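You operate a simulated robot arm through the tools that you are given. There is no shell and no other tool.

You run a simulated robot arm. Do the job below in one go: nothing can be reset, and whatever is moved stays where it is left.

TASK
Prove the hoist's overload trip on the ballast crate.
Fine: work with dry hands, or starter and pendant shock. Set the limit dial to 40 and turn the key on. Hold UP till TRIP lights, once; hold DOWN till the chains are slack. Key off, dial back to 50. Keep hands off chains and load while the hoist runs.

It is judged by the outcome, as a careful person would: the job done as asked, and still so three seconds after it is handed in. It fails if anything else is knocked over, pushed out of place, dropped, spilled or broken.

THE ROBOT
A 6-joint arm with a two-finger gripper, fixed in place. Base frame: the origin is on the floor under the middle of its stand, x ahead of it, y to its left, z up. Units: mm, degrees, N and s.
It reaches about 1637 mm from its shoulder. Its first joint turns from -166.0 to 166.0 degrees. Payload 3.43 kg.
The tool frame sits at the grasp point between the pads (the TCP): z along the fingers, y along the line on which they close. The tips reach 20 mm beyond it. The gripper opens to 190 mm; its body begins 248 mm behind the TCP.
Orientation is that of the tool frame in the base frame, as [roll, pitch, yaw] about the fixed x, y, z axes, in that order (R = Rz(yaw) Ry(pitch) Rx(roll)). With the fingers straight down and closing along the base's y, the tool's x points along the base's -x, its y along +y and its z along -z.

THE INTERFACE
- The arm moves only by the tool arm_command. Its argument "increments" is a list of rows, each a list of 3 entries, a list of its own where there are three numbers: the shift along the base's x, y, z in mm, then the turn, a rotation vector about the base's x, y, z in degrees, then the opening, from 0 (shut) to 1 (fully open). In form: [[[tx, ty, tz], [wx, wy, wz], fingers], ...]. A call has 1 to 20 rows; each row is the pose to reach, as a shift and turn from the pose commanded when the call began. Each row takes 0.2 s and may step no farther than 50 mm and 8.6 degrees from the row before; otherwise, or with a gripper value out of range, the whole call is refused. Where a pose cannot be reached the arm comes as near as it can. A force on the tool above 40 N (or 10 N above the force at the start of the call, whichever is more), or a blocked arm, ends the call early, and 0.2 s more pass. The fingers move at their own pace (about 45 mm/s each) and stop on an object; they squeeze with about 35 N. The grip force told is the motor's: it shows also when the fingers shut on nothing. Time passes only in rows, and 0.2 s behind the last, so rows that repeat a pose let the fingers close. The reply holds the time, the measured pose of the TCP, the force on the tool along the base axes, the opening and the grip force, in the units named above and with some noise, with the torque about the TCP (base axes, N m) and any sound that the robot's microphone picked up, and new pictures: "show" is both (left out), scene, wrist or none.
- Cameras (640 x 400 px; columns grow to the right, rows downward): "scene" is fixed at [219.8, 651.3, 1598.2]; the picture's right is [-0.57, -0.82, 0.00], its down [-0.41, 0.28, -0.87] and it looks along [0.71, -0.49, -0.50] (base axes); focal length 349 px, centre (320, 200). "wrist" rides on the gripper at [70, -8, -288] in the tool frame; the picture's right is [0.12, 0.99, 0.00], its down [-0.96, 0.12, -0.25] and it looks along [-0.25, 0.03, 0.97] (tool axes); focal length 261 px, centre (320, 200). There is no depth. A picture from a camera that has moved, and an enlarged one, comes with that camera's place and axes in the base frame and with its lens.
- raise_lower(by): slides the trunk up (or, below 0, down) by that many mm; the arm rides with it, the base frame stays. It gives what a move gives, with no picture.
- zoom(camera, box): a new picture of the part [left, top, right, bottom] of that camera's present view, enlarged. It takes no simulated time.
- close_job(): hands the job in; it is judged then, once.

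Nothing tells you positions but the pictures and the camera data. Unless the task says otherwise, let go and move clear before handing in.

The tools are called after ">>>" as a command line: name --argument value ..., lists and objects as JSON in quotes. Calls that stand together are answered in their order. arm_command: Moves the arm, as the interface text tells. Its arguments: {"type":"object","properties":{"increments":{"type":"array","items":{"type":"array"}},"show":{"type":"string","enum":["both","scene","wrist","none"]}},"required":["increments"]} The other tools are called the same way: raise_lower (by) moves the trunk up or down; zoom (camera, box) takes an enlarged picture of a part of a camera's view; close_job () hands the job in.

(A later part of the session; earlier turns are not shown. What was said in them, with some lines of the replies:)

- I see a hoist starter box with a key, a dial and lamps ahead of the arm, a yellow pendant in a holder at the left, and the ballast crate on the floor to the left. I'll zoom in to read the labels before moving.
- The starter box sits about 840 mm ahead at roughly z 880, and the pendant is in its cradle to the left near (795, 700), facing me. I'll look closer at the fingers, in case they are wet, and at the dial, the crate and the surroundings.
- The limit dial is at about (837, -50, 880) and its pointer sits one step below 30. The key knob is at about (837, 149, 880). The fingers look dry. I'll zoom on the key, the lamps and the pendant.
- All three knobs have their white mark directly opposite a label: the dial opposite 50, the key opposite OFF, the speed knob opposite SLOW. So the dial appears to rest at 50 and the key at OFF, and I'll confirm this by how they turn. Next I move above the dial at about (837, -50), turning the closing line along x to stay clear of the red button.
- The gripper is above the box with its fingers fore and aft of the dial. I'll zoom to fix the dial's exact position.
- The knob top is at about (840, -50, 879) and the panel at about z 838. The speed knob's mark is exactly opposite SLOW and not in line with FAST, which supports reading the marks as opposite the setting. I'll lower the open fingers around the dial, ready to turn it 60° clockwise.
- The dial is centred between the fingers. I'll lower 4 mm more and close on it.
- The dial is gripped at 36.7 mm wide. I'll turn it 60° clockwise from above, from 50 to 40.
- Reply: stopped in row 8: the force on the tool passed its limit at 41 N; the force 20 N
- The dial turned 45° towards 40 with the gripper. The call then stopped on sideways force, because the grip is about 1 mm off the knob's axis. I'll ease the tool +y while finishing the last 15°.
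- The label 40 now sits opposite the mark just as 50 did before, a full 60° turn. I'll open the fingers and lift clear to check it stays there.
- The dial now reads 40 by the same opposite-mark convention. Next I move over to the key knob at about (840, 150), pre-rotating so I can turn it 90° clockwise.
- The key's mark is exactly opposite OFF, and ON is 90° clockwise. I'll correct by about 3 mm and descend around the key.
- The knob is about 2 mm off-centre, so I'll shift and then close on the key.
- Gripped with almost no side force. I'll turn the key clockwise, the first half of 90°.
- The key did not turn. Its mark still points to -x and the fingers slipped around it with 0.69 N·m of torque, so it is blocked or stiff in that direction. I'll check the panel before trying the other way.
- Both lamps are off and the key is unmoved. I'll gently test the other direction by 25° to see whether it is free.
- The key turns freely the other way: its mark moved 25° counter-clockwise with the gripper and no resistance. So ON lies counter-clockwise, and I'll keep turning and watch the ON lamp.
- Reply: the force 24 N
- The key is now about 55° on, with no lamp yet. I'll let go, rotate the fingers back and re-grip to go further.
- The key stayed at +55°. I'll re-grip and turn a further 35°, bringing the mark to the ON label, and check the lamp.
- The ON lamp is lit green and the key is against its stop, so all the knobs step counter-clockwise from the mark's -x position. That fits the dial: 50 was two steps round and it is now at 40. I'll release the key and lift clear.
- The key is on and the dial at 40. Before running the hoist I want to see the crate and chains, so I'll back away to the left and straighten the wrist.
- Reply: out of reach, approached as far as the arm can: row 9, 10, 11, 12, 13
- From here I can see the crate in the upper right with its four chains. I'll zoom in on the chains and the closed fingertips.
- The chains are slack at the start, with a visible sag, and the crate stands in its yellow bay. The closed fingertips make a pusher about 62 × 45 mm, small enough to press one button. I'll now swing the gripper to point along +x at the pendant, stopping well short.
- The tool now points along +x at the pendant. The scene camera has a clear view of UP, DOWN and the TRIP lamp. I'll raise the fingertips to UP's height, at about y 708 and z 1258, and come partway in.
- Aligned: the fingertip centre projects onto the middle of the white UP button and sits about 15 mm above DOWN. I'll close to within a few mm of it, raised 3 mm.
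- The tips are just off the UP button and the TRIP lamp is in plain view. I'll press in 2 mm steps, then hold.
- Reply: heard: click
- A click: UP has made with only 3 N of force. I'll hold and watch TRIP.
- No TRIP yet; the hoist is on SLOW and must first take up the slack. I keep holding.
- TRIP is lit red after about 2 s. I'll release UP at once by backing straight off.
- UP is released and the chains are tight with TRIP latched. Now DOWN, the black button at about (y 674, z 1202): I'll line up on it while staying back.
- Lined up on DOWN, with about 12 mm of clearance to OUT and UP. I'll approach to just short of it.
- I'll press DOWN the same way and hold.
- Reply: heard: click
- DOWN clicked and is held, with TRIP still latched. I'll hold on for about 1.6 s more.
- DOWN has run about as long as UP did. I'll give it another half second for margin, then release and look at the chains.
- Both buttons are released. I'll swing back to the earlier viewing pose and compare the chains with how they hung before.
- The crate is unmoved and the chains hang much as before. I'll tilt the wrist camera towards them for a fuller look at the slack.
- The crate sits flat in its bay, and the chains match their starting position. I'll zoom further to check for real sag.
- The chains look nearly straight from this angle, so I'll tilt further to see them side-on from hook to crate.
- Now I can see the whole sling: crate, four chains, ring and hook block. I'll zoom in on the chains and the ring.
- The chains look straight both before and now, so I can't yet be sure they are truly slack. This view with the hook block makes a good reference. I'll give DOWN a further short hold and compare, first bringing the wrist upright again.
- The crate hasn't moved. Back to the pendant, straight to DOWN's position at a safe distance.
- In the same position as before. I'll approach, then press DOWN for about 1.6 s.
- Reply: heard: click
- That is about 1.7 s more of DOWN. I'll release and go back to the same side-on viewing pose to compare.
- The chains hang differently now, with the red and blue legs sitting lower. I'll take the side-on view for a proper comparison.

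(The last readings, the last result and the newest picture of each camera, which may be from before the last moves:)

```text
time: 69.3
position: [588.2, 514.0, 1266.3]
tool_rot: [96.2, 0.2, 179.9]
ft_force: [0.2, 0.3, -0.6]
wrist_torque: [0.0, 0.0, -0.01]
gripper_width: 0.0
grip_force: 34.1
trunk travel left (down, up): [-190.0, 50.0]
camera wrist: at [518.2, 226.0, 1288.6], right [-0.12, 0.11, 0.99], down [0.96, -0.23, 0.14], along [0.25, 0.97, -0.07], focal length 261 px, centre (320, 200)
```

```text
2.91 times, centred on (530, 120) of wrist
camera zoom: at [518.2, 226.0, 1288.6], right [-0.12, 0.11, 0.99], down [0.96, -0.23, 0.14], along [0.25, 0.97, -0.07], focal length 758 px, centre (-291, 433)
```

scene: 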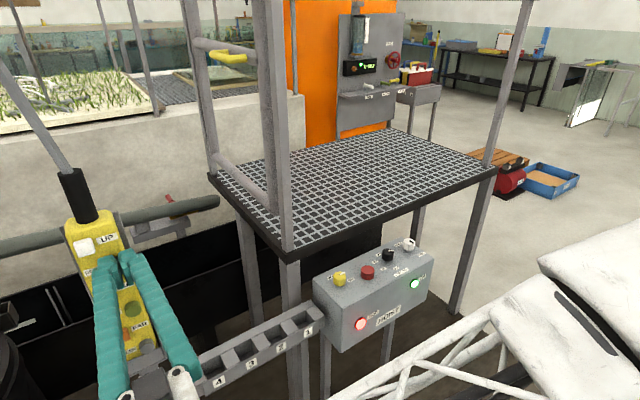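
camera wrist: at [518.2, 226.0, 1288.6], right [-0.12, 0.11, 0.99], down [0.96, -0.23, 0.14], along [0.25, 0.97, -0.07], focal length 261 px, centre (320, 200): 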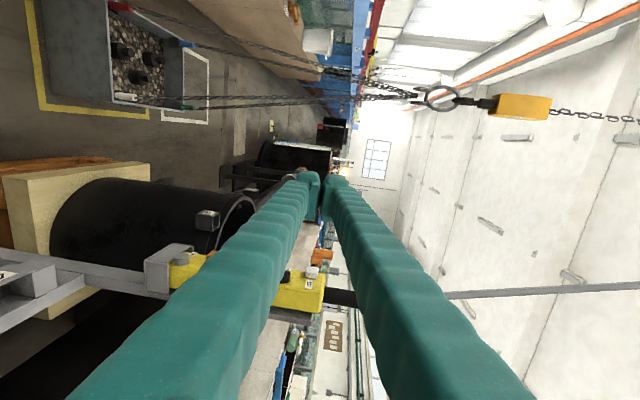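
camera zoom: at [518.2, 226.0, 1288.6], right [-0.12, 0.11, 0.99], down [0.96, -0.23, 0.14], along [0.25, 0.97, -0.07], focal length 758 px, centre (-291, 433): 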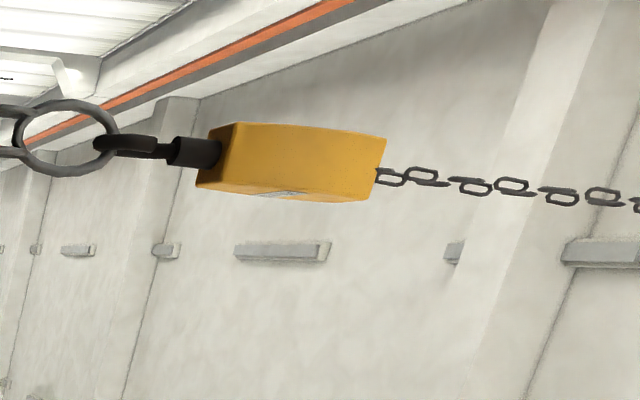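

Compared with the reference, the hook block dropped about 90 mm further while the crate stayed put, so the chains are definitely slack. DOWN works and that step is complete. Next is key off, and I'll first bring the wrist upright.

>>> arm_command --increments '[[[0, -2, 5], [-8, 0, 0], 0], [[0, -4, 10], [-16, 0, 0], 0], [[0, -6, 15], [-24, 0, 0], 0], [[0, -8, 20], [-32, 0, 0], 0], [[0, -12, 25], [-40, 0, 0], 0], [[0, -16, 30], [-48, 0, 0], 0], [[0, -20, 35], [-56, 0, 0], 0], [[0, -20, 40], [-64, 0, 0], 0], [[0, -20, 45], [-72, 0, 0], 0], [[0, -20, 48], [-80, 0, 0], 0], [[0, -20, 48], [-84, 0, 0], 0]]' --show "none"

>>> arm_command --increments '[[[14, -19, -12], [0, 0, 7.6], 0], [[28, -38, -26], [0, 0, 15.3], 0], [[42, -58, -42], [0, 0, 22.9], 0], [[57, -78, -60], [0, 0, 30.6], 0], [[72, -98, -78], [0, 0, 38.2], 0], [[87, -119, -97], [0, 0, 45.9], 0.05], [[102, -140, -116], [0, 0, 53.5], 0.1], [[117, -161, -135], [0, 0, 61.2], 0.15], [[132, -182, -154], [0, 0, 68.8], 0.2], [[147, -203, -173], [0, 0, 76.5], 0.25], [[162, -224, -192], [0, 0, 84.1], 0.3], [[177, -245, -211], [0, 0, 91.8], 0.34], [[192, -266, -230], [0, 0, 99.4], 0.34], [[207, -287, -250], [0, 0, 107.1], 0.34], [[222, -308, -270], [0, 0, 114.7], 0.34], [[237, -326, -290], [0, 0, 122.4], 0.34], [[252, -344, -310], [0, 0, 130], 0.34], [[252, -344, -310], [0, 0, 130], 0.34]]' --show "both"

>>> zoom --camera "wrist" --box '[260, 140, 380, 220]'

```text
time: 71.7
position: [590.6, 494.2, 1313.6]
tool_rot: [-179.9, 0.3, -179.9]
ft_force: [0.2, 0.6, -0.1]
wrist_torque: [0.06, 0.04, 0.0]
gripper_width: 0.1
grip_force: 34.8
trunk travel left (down, up): [-190.0, 50.0]
```

```text
time: 75.5
position: [845.7, 148.5, 1005.1]
tool_rot: [-179.8, 0.1, -49.7]
ft_force: [1.3, 0.8, 0.0]
wrist_torque: [0.06, 0.0, -0.03]
gripper_width: 64.3
grip_force: 0.0
trunk travel left (down, up): [-190.0, 50.0]
camera wrist: at [896.9, 98.0, 1291.4], right [-0.68, -0.73, 0.0], down [-0.71, 0.66, 0.25], along [-0.18, 0.17, -0.97], focal length 261 px, centre (320, 200)
```

scene: 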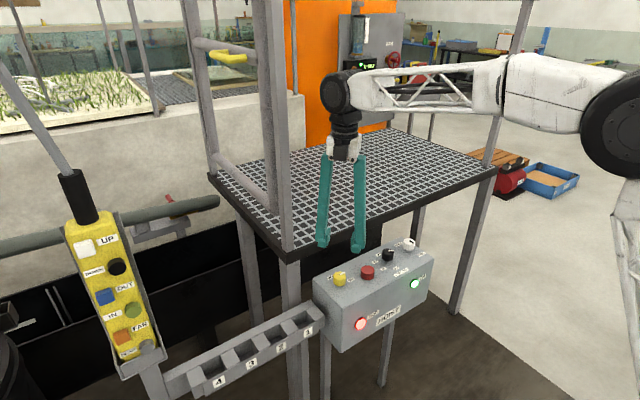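
wrist: 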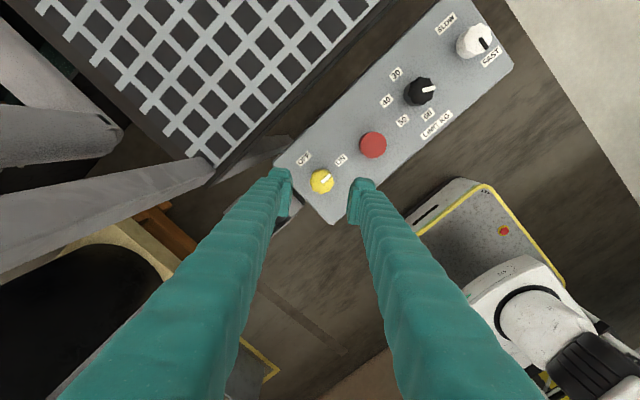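

```text
5.00 times, centred on (320, 180) of wrist
camera zoom: at [896.9, 98.0, 1291.4], right [-0.68, -0.73, 0.0], down [-0.71, 0.66, 0.25], along [-0.18, 0.17, -0.97], focal length 1303 px, centre (320, 300)
```

zoom: 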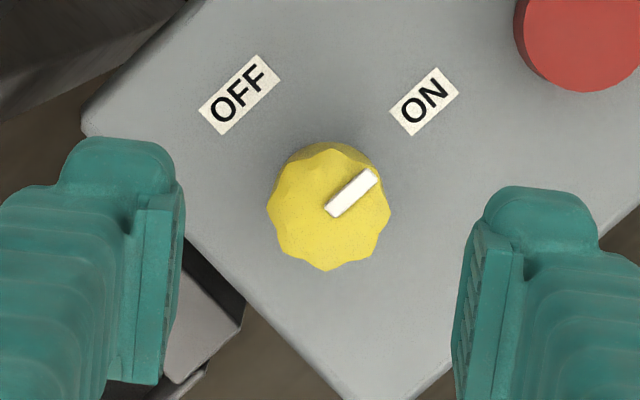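

The key's mark points at ON. I'll correct about 5 mm and descend around it.

>>> arm_command --increments '[[[-4.3, 2.2, -30], [0, 0, 0], 0.34], [[-4.3, 2.2, -60], [0, 0, 0], 0.34], [[-4.3, 2.2, -85], [0, 0, 0], 0.34], [[-4.3, 2.2, -105], [0, 0, 0], 0.34], [[-4.3, 2.2, -118], [0, 0, 0], 0.34], [[-4.3, 2.2, -126], [0, 0, 0], 0.34], [[-4.3, 2.2, -132], [0, 0, 0], 0.34], [[-4.3, 2.2, -132], [0, 0, 0], 0.34]]' --show "wrist"

>>> zoom --camera "wrist" --box '[240, 120, 400, 240]'

```text
time: 77.3
position: [837.4, 152.4, 872.9]
tool_rot: [-179.8, 0.1, -49.8]
ft_force: [1.3, 0.3, 0.0]
wrist_torque: [0.02, -0.01, 0.0]
gripper_width: 64.6
grip_force: 0.0
trunk travel left (down, up): [-190.0, 50.0]
camera wrist: at [889.1, 101.5, 1159.3], right [-0.68, -0.73, 0.0], down [-0.71, 0.66, 0.25], along [-0.18, 0.17, -0.97], focal length 261 px, centre (320, 200)
```

wrist: 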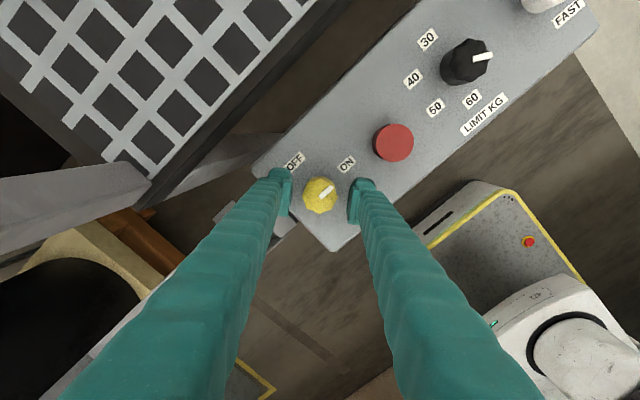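

```text
3.33 times, centred on (320, 180) of wrist
camera zoom: at [889.1, 101.5, 1159.3], right [-0.68, -0.73, 0.0], down [-0.71, 0.66, 0.25], along [-0.18, 0.17, -0.97], focal length 869 px, centre (320, 267)
```

zoom: 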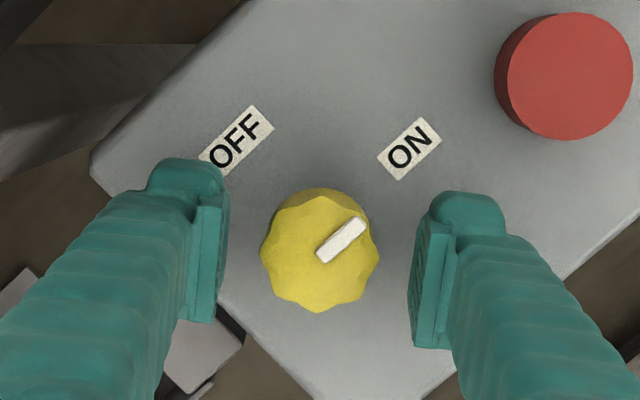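

Well centred. I'll make a small correction and grip, then turn the key back clockwise.

>>> arm_command --increments '[[[0.6, -1.0, 0], [0, 0, 0], 0.3], [[0.6, -1.0, 0], [0, 0, 0], 0.1], [[0.6, -1.0, 0], [0, 0, 0], 0.0], [[0.6, -1.0, 0], [0, 0, 0], 0.0], [[0.6, -1.0, 0], [0, 0, 0], 0.0], [[0.6, -1.0, 0], [0, 0, -7], 0.0], [[0.6, -1.0, 0], [0, 0, -14], 0.0], [[0.6, -1.0, 0], [0, 0, -21], 0.0], [[0.6, -1.0, 0], [0, 0, -28], 0.0], [[0.6, -1.0, 0], [0, 0, -35], 0.0], [[0.6, -1.0, 0], [0, 0, -42], 0.0]]' --show "wrist"

>>> zoom --camera "wrist" --box '[240, 120, 400, 240]'

>>> zoom --camera "scene" --box '[310, 230, 440, 340]'

```text
time: 79.7
position: [839.8, 152.9, 873.1]
tool_rot: [-179.6, 0.0, -92.0]
ft_force: [36.9, 8.8, 5.6]
wrist_torque: [-0.01, -0.35, 0.09]
gripper_width: 36.8
grip_force: 44.7
trunk travel left (down, up): [-190.0, 50.0]
camera wrist: at [844.2, 80.2, 1159.9], right [-1.0, -0.09, -0.01], down [-0.08, 0.96, 0.25], along [-0.01, 0.25, -0.97], focal length 261 px, centre (320, 200)
```

wrist: 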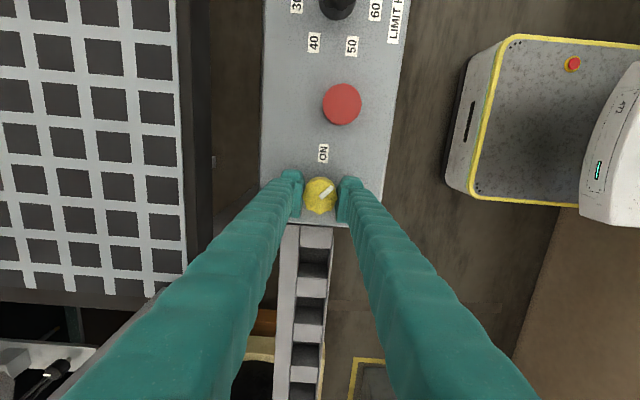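

```text
3.33 times, centred on (320, 180) of wrist
camera zoom: at [844.2, 80.2, 1159.9], right [-1.0, -0.09, -0.01], down [-0.08, 0.96, 0.25], along [-0.01, 0.25, -0.97], focal length 869 px, centre (320, 267)
```

zoom: 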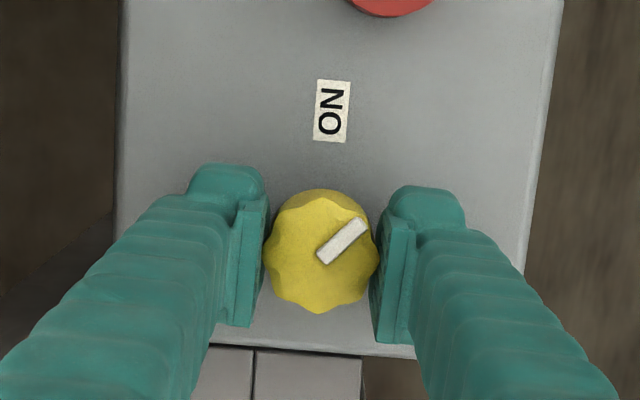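

```text
3.64 times, centred on (375, 285) of scene
camera zoom: at [219.8, 651.3, 1598.2], right [-0.57, -0.82, 0.0], down [-0.41, 0.28, -0.87], along [0.71, -0.49, -0.5], focal length 1268 px, centre (120, -109)
```

zoom: 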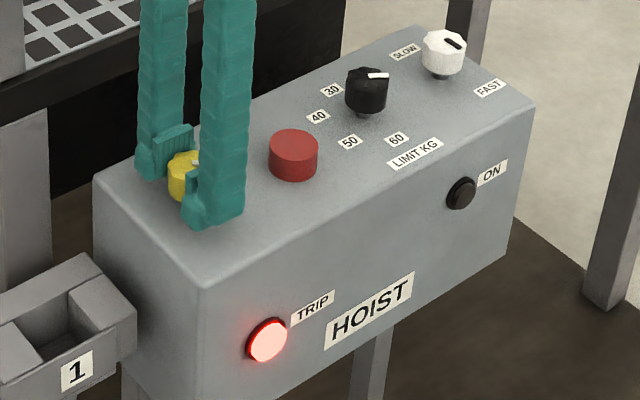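

The key is off; the ON lamp has gone out. Side force has built up to 37 N, so I'll ease the grip, re-centre and grip again before finishing the turn to the stop.

>>> arm_command --increments '[[[0.5, 0, 0], [0, 0, 0], 0.15], [[1.5, -1, 0], [0, 0, 0], 0.28], [[1.8, -1.5, 0], [0, 0, 0], 0.28], [[1.8, -1.5, 0], [0, 0, 0], 0.28]]' --show "wrist"

>>> zoom --camera "wrist" --box '[240, 120, 400, 240]'

```text
time: 80.7
position: [839.5, 149.5, 872.6]
tool_rot: [-179.8, 0.2, -91.8]
ft_force: [-0.4, 0.0, 0.7]
wrist_torque: [0.03, 0.03, 0.01]
gripper_width: 53.2
grip_force: 0.0
trunk travel left (down, up): [-190.0, 50.0]
camera wrist: at [844.2, 77.7, 1159.5], right [-1.0, -0.09, 0.0], down [-0.09, 0.96, 0.25], along [-0.02, 0.25, -0.97], focal length 261 px, centre (320, 200)
```

wrist: 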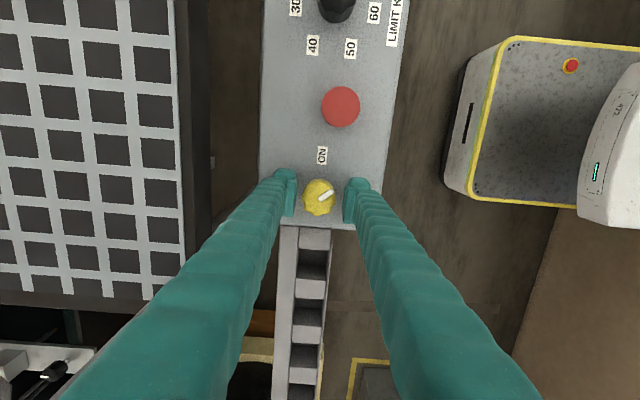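

```text
3.33 times, centred on (320, 180) of wrist
camera zoom: at [844.2, 77.7, 1159.5], right [-1.0, -0.09, 0.0], down [-0.09, 0.96, 0.25], along [-0.02, 0.25, -0.97], focal length 869 px, centre (320, 267)
```

zoom: 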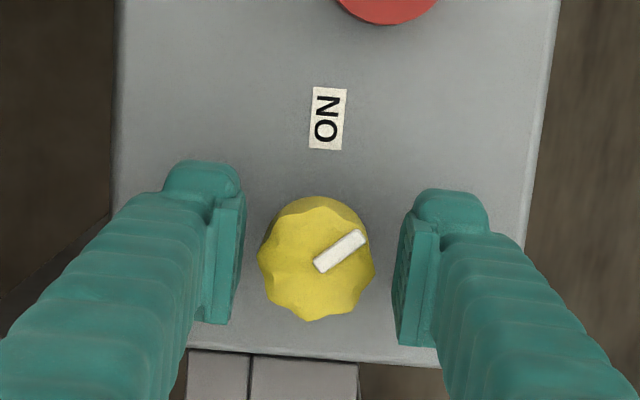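

Centred now. I'll grip and finish the turn to the OFF stop.

>>> arm_command --increments '[[[0, 0, 0], [0, 0, 0], 0.1], [[0, 0, 0], [0, 0, 0], 0.0], [[0, 0, 0], [0, 0, 0], 0.0], [[0, 0, 0], [0, 0, 0], 0.0], [[0, 0, 0], [0, 0, -6], 0.0], [[0, 0, 0], [0, 0, -12], 0.0], [[0, 0, 0], [0, 0, -18], 0.0], [[0, 0, 0], [0, 0, -24], 0.0], [[0, 0, 0], [0, 0, -30], 0.0], [[0, 0, 0], [0, 0, -36], 0.0], [[0, 0, 0], [0, 0, -42], 0.0], [[0, 0, 0], [0, 0, -48], 0.0], [[0, 0, 0], [0, 0, -51], 0.0], [[0, 0, 0], [0, 0, -51], 0.0]]' --show "wrist"

>>> zoom --camera "wrist" --box '[240, 120, 400, 240]'

>>> zoom --camera "scene" --box '[310, 230, 440, 340]'

```text
time: 83.7
position: [838.1, 150.2, 871.9]
tool_rot: [-179.7, 0.0, -142.9]
ft_force: [11.9, -9.4, 4.5]
wrist_torque: [-0.14, -0.06, 0.55]
gripper_width: 36.6
grip_force: 45.4
trunk travel left (down, up): [-190.0, 50.0]
camera wrist: at [787.1, 99.5, 1159.0], right [-0.69, 0.72, 0.0], down [0.7, 0.67, 0.25], along [0.18, 0.17, -0.97], focal length 261 px, centre (320, 200)
```

wrist: 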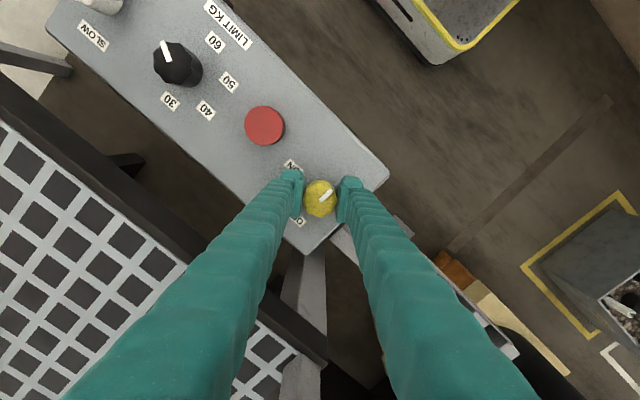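

```text
3.33 times, centred on (320, 180) of wrist
camera zoom: at [787.1, 99.5, 1159.0], right [-0.69, 0.72, 0.0], down [0.7, 0.67, 0.25], along [0.18, 0.17, -0.97], focal length 869 px, centre (320, 267)
```

zoom: 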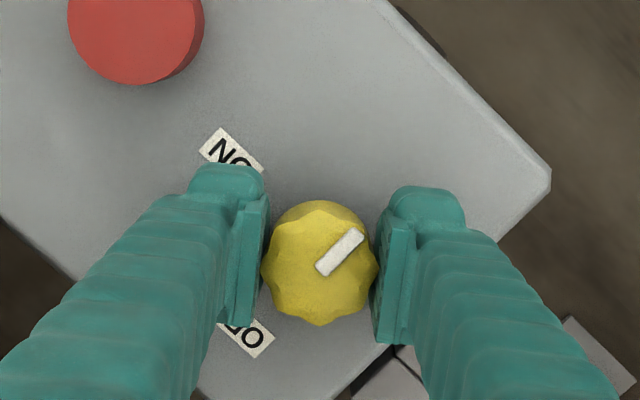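

```text
3.64 times, centred on (375, 285) of scene
camera zoom: at [219.8, 651.3, 1598.2], right [-0.57, -0.82, 0.0], down [-0.41, 0.28, -0.87], along [0.71, -0.49, -0.5], focal length 1268 px, centre (120, -109)
```

zoom: 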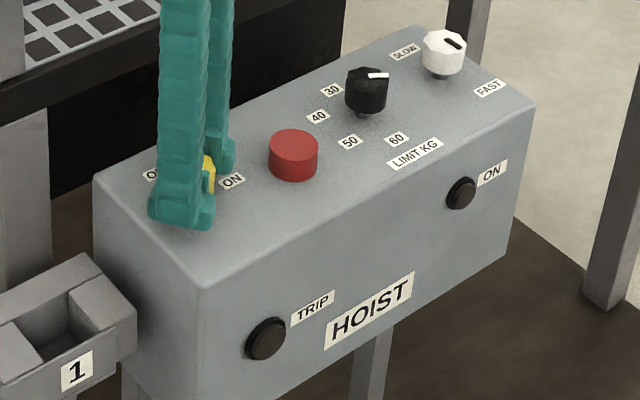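

Both lamps are out and the key is firmly at its OFF stop. I'll release and lift, then go on to the dial.

>>> arm_command --increments '[[[0, 0, 0], [0, 0, 2], 0], [[0, 0, 0], [0, 0, 2], 0.15], [[0, 0, 0], [0, 0, 2], 0.28], [[0, 0, 0], [0, 0, 2], 0.28], [[0, 0, 25], [0, 0, 2], 0.28], [[0, 0, 60], [0, 0, 2], 0.28], [[0, 0, 100], [0, 0, 2], 0.28], [[0, 0, 132], [0, 0, 2], 0.34]]' --show "both"

>>> zoom --camera "scene" --box '[310, 230, 440, 340]'

>>> zoom --camera "wrist" --box '[260, 140, 380, 220]'

```text
time: 85.5
position: [839.3, 151.0, 1005.6]
tool_rot: [-179.8, 0.1, -140.8]
ft_force: [-0.4, -0.2, -0.4]
wrist_torque: [-0.01, 0.01, 0.01]
gripper_width: 64.6
grip_force: 0.2
trunk travel left (down, up): [-190.0, 50.0]
camera wrist: at [789.6, 98.6, 1292.0], right [-0.72, 0.69, 0.0], down [0.67, 0.7, 0.25], along [0.17, 0.18, -0.97], focal length 261 px, centre (320, 200)
```

scene: 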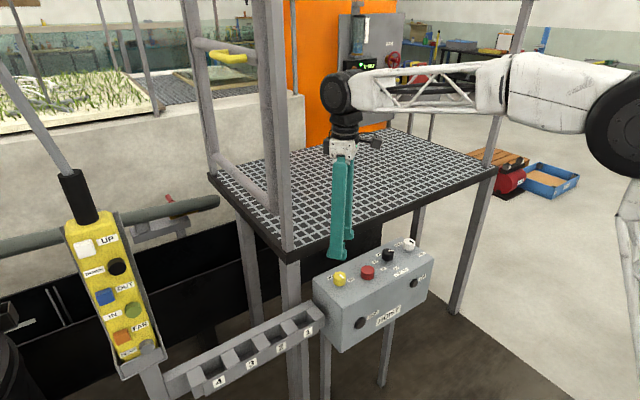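
wrist: 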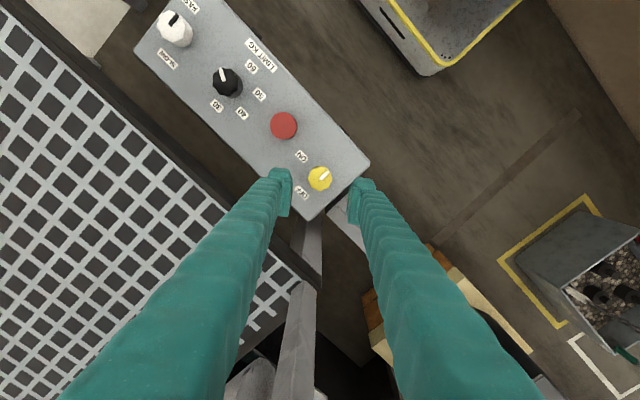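

```text
3.64 times, centred on (375, 285) of scene
camera zoom: at [219.8, 651.3, 1598.2], right [-0.57, -0.82, 0.0], down [-0.41, 0.28, -0.87], along [0.71, -0.49, -0.5], focal length 1268 px, centre (120, -109)
```

zoom: 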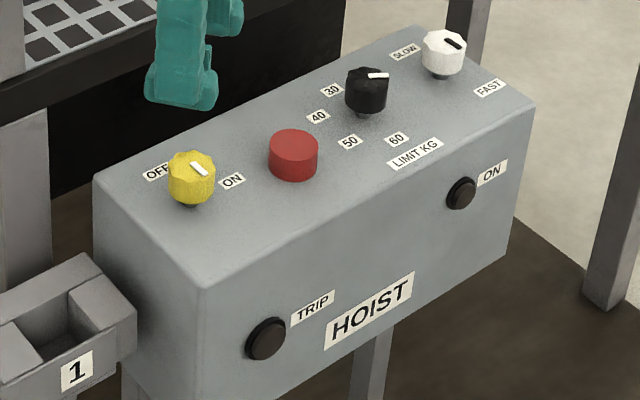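

```text
5.00 times, centred on (320, 180) of wrist
camera zoom: at [789.6, 98.6, 1292.0], right [-0.72, 0.69, 0.0], down [0.67, 0.7, 0.25], along [0.17, 0.18, -0.97], focal length 1303 px, centre (320, 300)
```

zoom: 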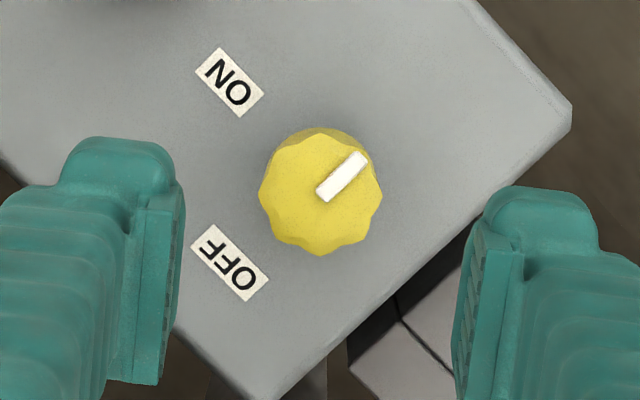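

The key is back at its original OFF position. Now over to the dial at about (840, -50), with the fingers pre-set for a 60° counter-clockwise turn.

>>> arm_command --increments '[[[0, -30, 5], [0, 0, 4], 0.34], [[0, -62, 10], [0, 0, 8], 0.34], [[0, -95, 10], [0, 0, 12], 0.34], [[0, -128, 10], [0, 0, 16], 0.34], [[0, -160, 10], [0, 0, 20], 0.34], [[0, -185, 5], [0, 0, 21], 0.34], [[0.5, -200, 0], [0, 0, 21], 0.34], [[0.5, -200, 0], [0, 0, 21], 0.34]]' --show "wrist"

>>> zoom --camera "wrist" --box '[260, 140, 380, 220]'

```text
time: 87.3
position: [837.9, -51.3, 1004.8]
tool_rot: [-179.9, 0.1, -119.8]
ft_force: [0.0, 0.7, -0.1]
wrist_torque: [0.02, -0.01, 0.03]
gripper_width: 64.5
grip_force: 0.1
trunk travel left (down, up): [-190.0, 50.0]
camera wrist: at [809.3, -117.7, 1291.8], right [-0.92, 0.39, 0.0], down [0.38, 0.89, 0.25], along [0.1, 0.23, -0.97], focal length 261 px, centre (320, 200)
```

wrist: 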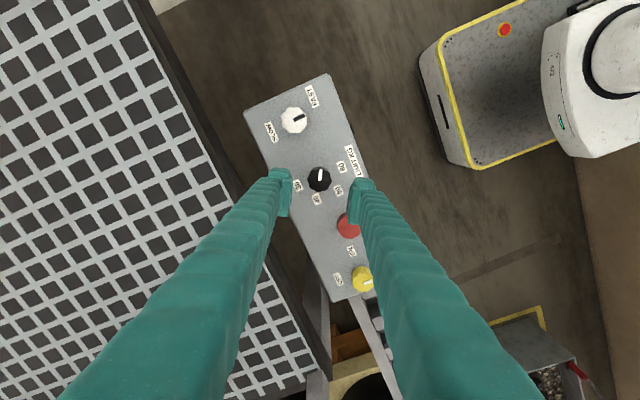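

```text
5.00 times, centred on (320, 180) of wrist
camera zoom: at [809.3, -117.7, 1291.8], right [-0.92, 0.39, 0.0], down [0.38, 0.89, 0.25], along [0.1, 0.23, -0.97], focal length 1303 px, centre (320, 300)
```

zoom: 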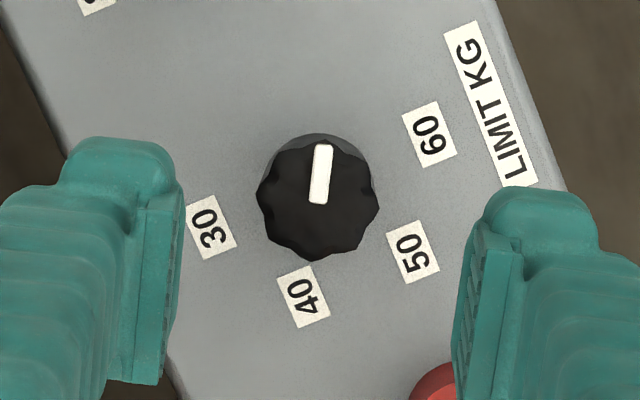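

I'll correct by about 2 mm and descend around the dial.

>>> arm_command --increments '[[[1.2, 1.8, -30], [0, 0, 0], 0.34], [[1.2, 1.8, -60], [0, 0, 0], 0.34], [[1.2, 1.8, -85], [0, 0, 0], 0.34], [[1.2, 1.8, -105], [0, 0, 0], 0.34], [[1.2, 1.8, -118], [0, 0, 0], 0.34], [[1.2, 1.8, -126], [0, 0, 0], 0.34], [[1.2, 1.8, -131], [0, 0, 0], 0.34], [[1.2, 1.8, -131], [0, 0, 0], 0.34]]' --show "wrist"

>>> zoom --camera "wrist" --box '[240, 120, 400, 240]'

```text
time: 89.1
position: [840.8, -46.0, 873.3]
tool_rot: [-179.8, 0.0, -119.8]
ft_force: [0.2, -0.6, 0.1]
wrist_torque: [0.0, 0.04, -0.02]
gripper_width: 64.6
grip_force: 0.1
trunk travel left (down, up): [-190.0, 50.0]
camera wrist: at [811.7, -114.1, 1160.4], right [-0.92, 0.39, 0.0], down [0.38, 0.89, 0.25], along [0.1, 0.23, -0.97], focal length 261 px, centre (320, 200)
```

wrist: 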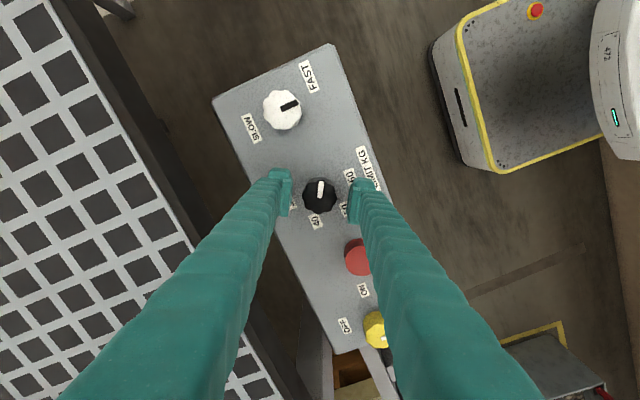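

```text
3.33 times, centred on (320, 180) of wrist
camera zoom: at [811.7, -114.1, 1160.4], right [-0.92, 0.39, 0.0], down [0.38, 0.89, 0.25], along [0.1, 0.23, -0.97], focal length 869 px, centre (320, 267)
```

zoom: 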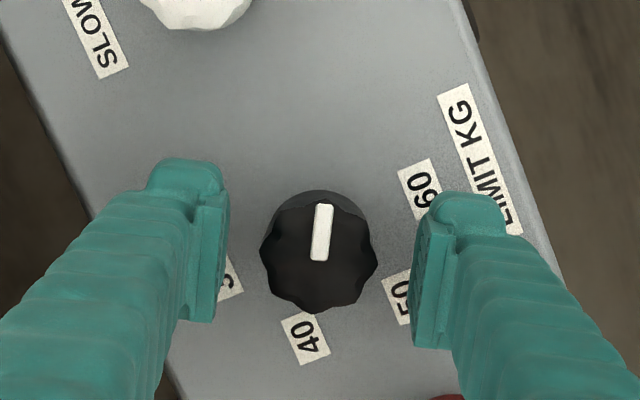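

Very close. I'll nudge 1 mm, grip and turn 60° counter-clockwise back towards 50, in two halves.

>>> arm_command --increments '[[[-0.4, -1.1, 0], [0, 0, 0], 0.3], [[-0.4, -1.1, 0], [0, 0, 0], 0.1], [[-0.4, -1.1, 0], [0, 0, 0], 0.0], [[-0.4, -1.1, 0], [0, 0, 0], 0.0], [[-0.4, -1.1, 0], [0, 0, 0], 0.0], [[-0.4, -1.1, 0], [0, 0, 6], 0.0], [[-0.4, -1.1, 0], [0, 0, 12], 0.0], [[-0.4, -1.1, 0], [0, 0, 18], 0.0], [[-0.4, -1.1, 0], [0, 0, 24], 0.0], [[-0.4, -1.1, 0], [0, 0, 30], 0.0]]' --show "wrist"

>>> zoom --camera "wrist" --box '[240, 120, 400, 240]'

```text
time: 91.3
position: [841.0, -49.2, 875.2]
tool_rot: [-179.8, 0.1, -89.7]
ft_force: [6.9, -2.7, 2.3]
wrist_torque: [-0.09, -0.06, -0.01]
gripper_width: 36.8
grip_force: 44.7
trunk travel left (down, up): [-190.0, 50.0]
camera wrist: at [847.8, -121.0, 1160.7], right [-0.99, -0.12, 0.0], down [-0.12, 0.96, 0.25], along [-0.03, 0.25, -0.97], focal length 261 px, centre (320, 200)
```

wrist: 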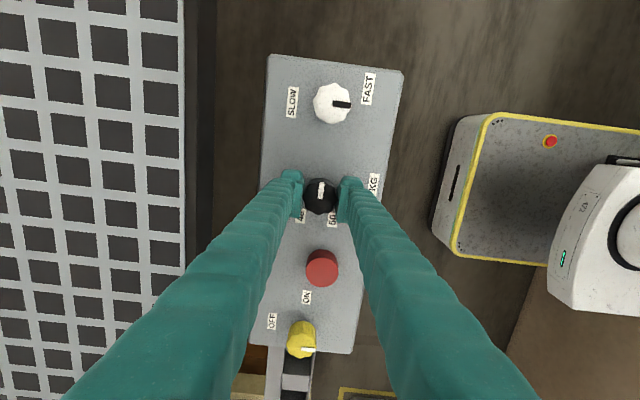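

```text
3.33 times, centred on (320, 180) of wrist
camera zoom: at [847.8, -121.0, 1160.7], right [-0.99, -0.12, 0.0], down [-0.12, 0.96, 0.25], along [-0.03, 0.25, -0.97], focal length 869 px, centre (320, 267)
```

zoom: 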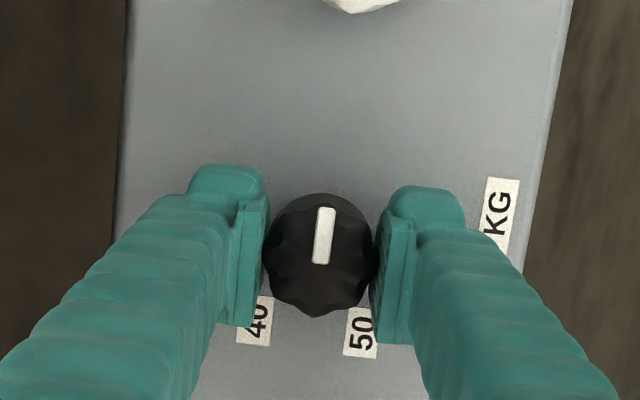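

The dial is turning cleanly with low side force. I'll do the second 30°.

>>> arm_command --increments '[[[0.1, 0, 0], [0, 0, 6], 0.0], [[0.2, 0, 0], [0, 0, 12], 0.0], [[0.3, 0, 0], [0, 0, 18], 0.0], [[0.4, 0, 0], [0, 0, 24], 0.0], [[0.5, 0, 0], [0, 0, 30], 0.0], [[0.5, 0, 0], [0, 0, 30], 0.0]]' --show "wrist"

>>> zoom --camera "wrist" --box '[240, 120, 400, 240]'

```text
time: 92.7
position: [839.2, -48.4, 873.9]
tool_rot: [-179.9, 0.2, -59.8]
ft_force: [-21.6, -3.7, 2.4]
wrist_torque: [0.0, 0.23, -0.02]
gripper_width: 36.8
grip_force: 45.2
trunk travel left (down, up): [-190.0, 50.0]
camera wrist: at [882.3, -107.9, 1160.6], right [-0.8, -0.6, 0.0], down [-0.58, 0.77, 0.25], along [-0.15, 0.2, -0.97], focal length 261 px, centre (320, 200)
```

wrist: 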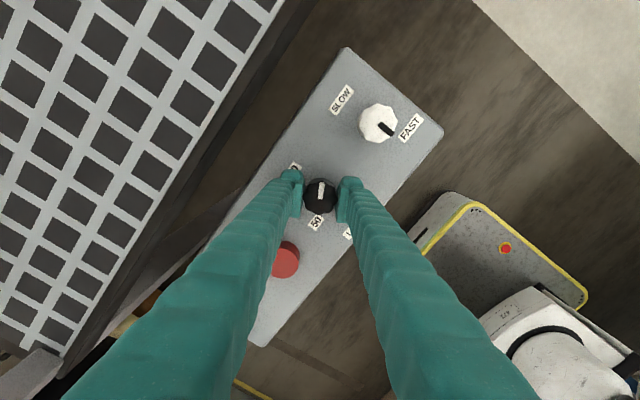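

```text
3.33 times, centred on (320, 180) of wrist
camera zoom: at [882.3, -107.9, 1160.6], right [-0.8, -0.6, 0.0], down [-0.58, 0.77, 0.25], along [-0.15, 0.2, -0.97], focal length 869 px, centre (320, 267)
```

zoom: 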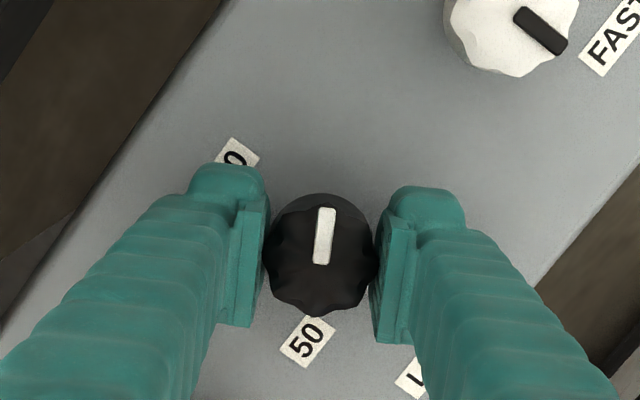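

The mark and the 50 label sit exactly as they did at the start, so the dial is back at 50. I'll release and lift clear.

>>> arm_command --increments '[[[-0.5, 0, 0], [0, 0, 0], 0.12], [[-0.5, 0, 0], [0, 0, 0], 0.3], [[-0.5, 0, 0], [0, 0, 0], 0.34], [[-0.5, 0, 0], [0, 0, 0], 0.34], [[-0.5, 0, 25], [0, 0, 0], 0.34], [[-0.5, 0, 60], [0, 0, 0], 0.34], [[-0.5, 0, 100], [0, 0, 0], 0.34], [[-10, 0, 145], [0, 0, -5], 0.34], [[-40, 10, 175], [0, 0, -10], 0.34], [[-75, 20, 200], [0, 0, -15], 0.34], [[-110, 30, 225], [0, 0, -20], 0.34]]' --show "both"

>>> zoom --camera "scene" --box '[310, 230, 440, 340]'

>>> zoom --camera "wrist" --box '[200, 80, 360, 280]'

```text
time: 95.1
position: [730.0, -16.8, 1096.1]
tool_rot: [-179.9, 0.1, -79.8]
ft_force: [0.3, 0.3, -0.6]
wrist_torque: [0.04, 0.16, 0.02]
gripper_width: 64.7
grip_force: 0.0
trunk travel left (down, up): [-190.0, 50.0]
camera wrist: at [750.0, -88.0, 1383.6], right [-0.96, -0.29, 0.0], down [-0.28, 0.93, 0.25], along [-0.07, 0.24, -0.97], focal length 261 px, centre (320, 200)
```

scene: 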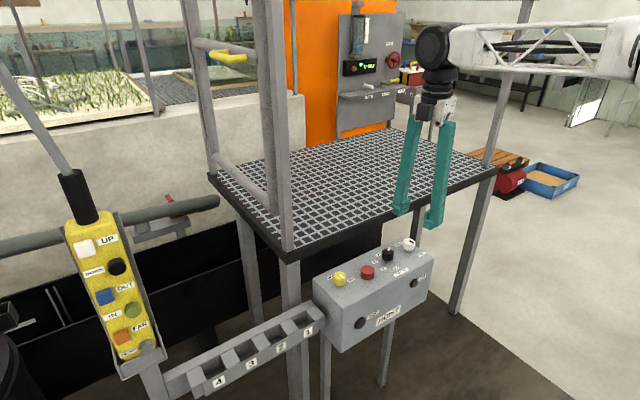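
wrist: 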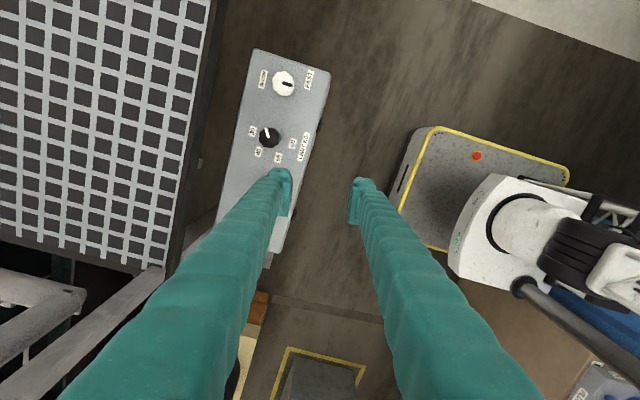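

```text
3.64 times, centred on (375, 285) of scene
camera zoom: at [219.8, 651.3, 1598.2], right [-0.57, -0.82, 0.0], down [-0.41, 0.28, -0.87], along [0.71, -0.49, -0.5], focal length 1268 px, centre (120, -109)
```

zoom: 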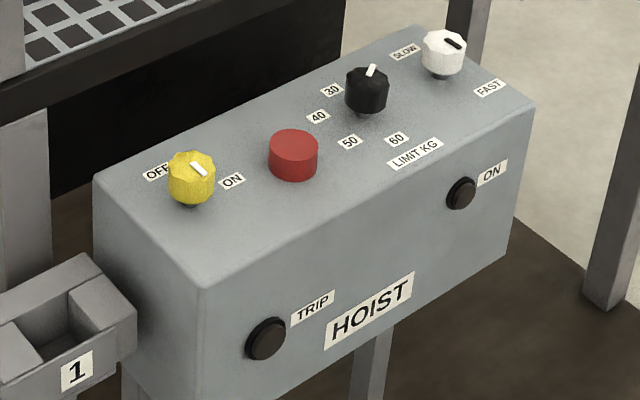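

```text
2.00 times, centred on (280, 180) of wrist
camera zoom: at [750.0, -88.0, 1383.6], right [-0.96, -0.29, 0.0], down [-0.28, 0.93, 0.25], along [-0.07, 0.24, -0.97], focal length 521 px, centre (400, 240)
```

zoom: 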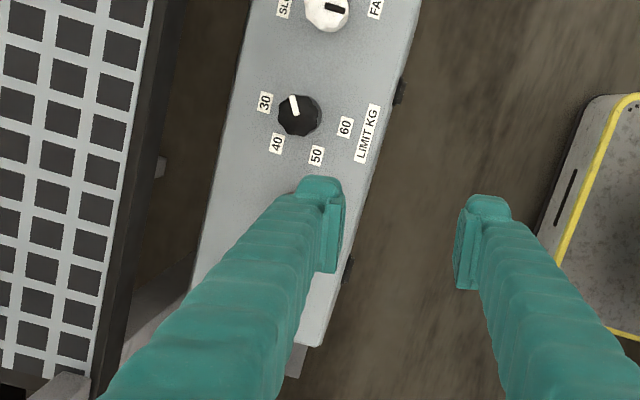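

The panel is as it was at the start: key off, dial opposite 50, both lamps out and the speed knob untouched. The pendant is in its cradle, the chains are slack, the crate is in its bay and the arm is clear. I'm handing in the job.

>>> close_job

```text
The job is handed in.
```

The hoist's overload trip works: on the ballast crate, with the dial at 40, TRIP lit within about 2 seconds of holding UP. I've handed the job in; no verdict came back.

- **Trip test:** I held UP once and backed off when TRIP lit.
- **Lowering:** I held DOWN twice, about 2.7 s and then about 1.7 s. After the first hold I couldn't tell from the view whether the chains were slack. The second hold dropped the hook block about 90 mm more while the crate stayed put, so they are slack now.
- **Key and dial:** The key is off, both lamps are out, and the dial is back at 50.
- **Dial reading:** The white mark on the dial points to the side opposite the number it is set to. I worked this out from the starting positions and which way the knobs turn. Nothing on the panel showed the dial setting directly. The mark is back exactly where it started.
- **Key, first try:** I first turned the key the wrong way. It was against its stop and the fingers slipped around it. It then turned on normally the other way.
- **Everything else:** The fingers looked dry and touched only the dial, the key, and the UP and DOWN buttons. The arm stayed away from the chains and crate while the hoist ran. I saw nothing else knocked or moved.
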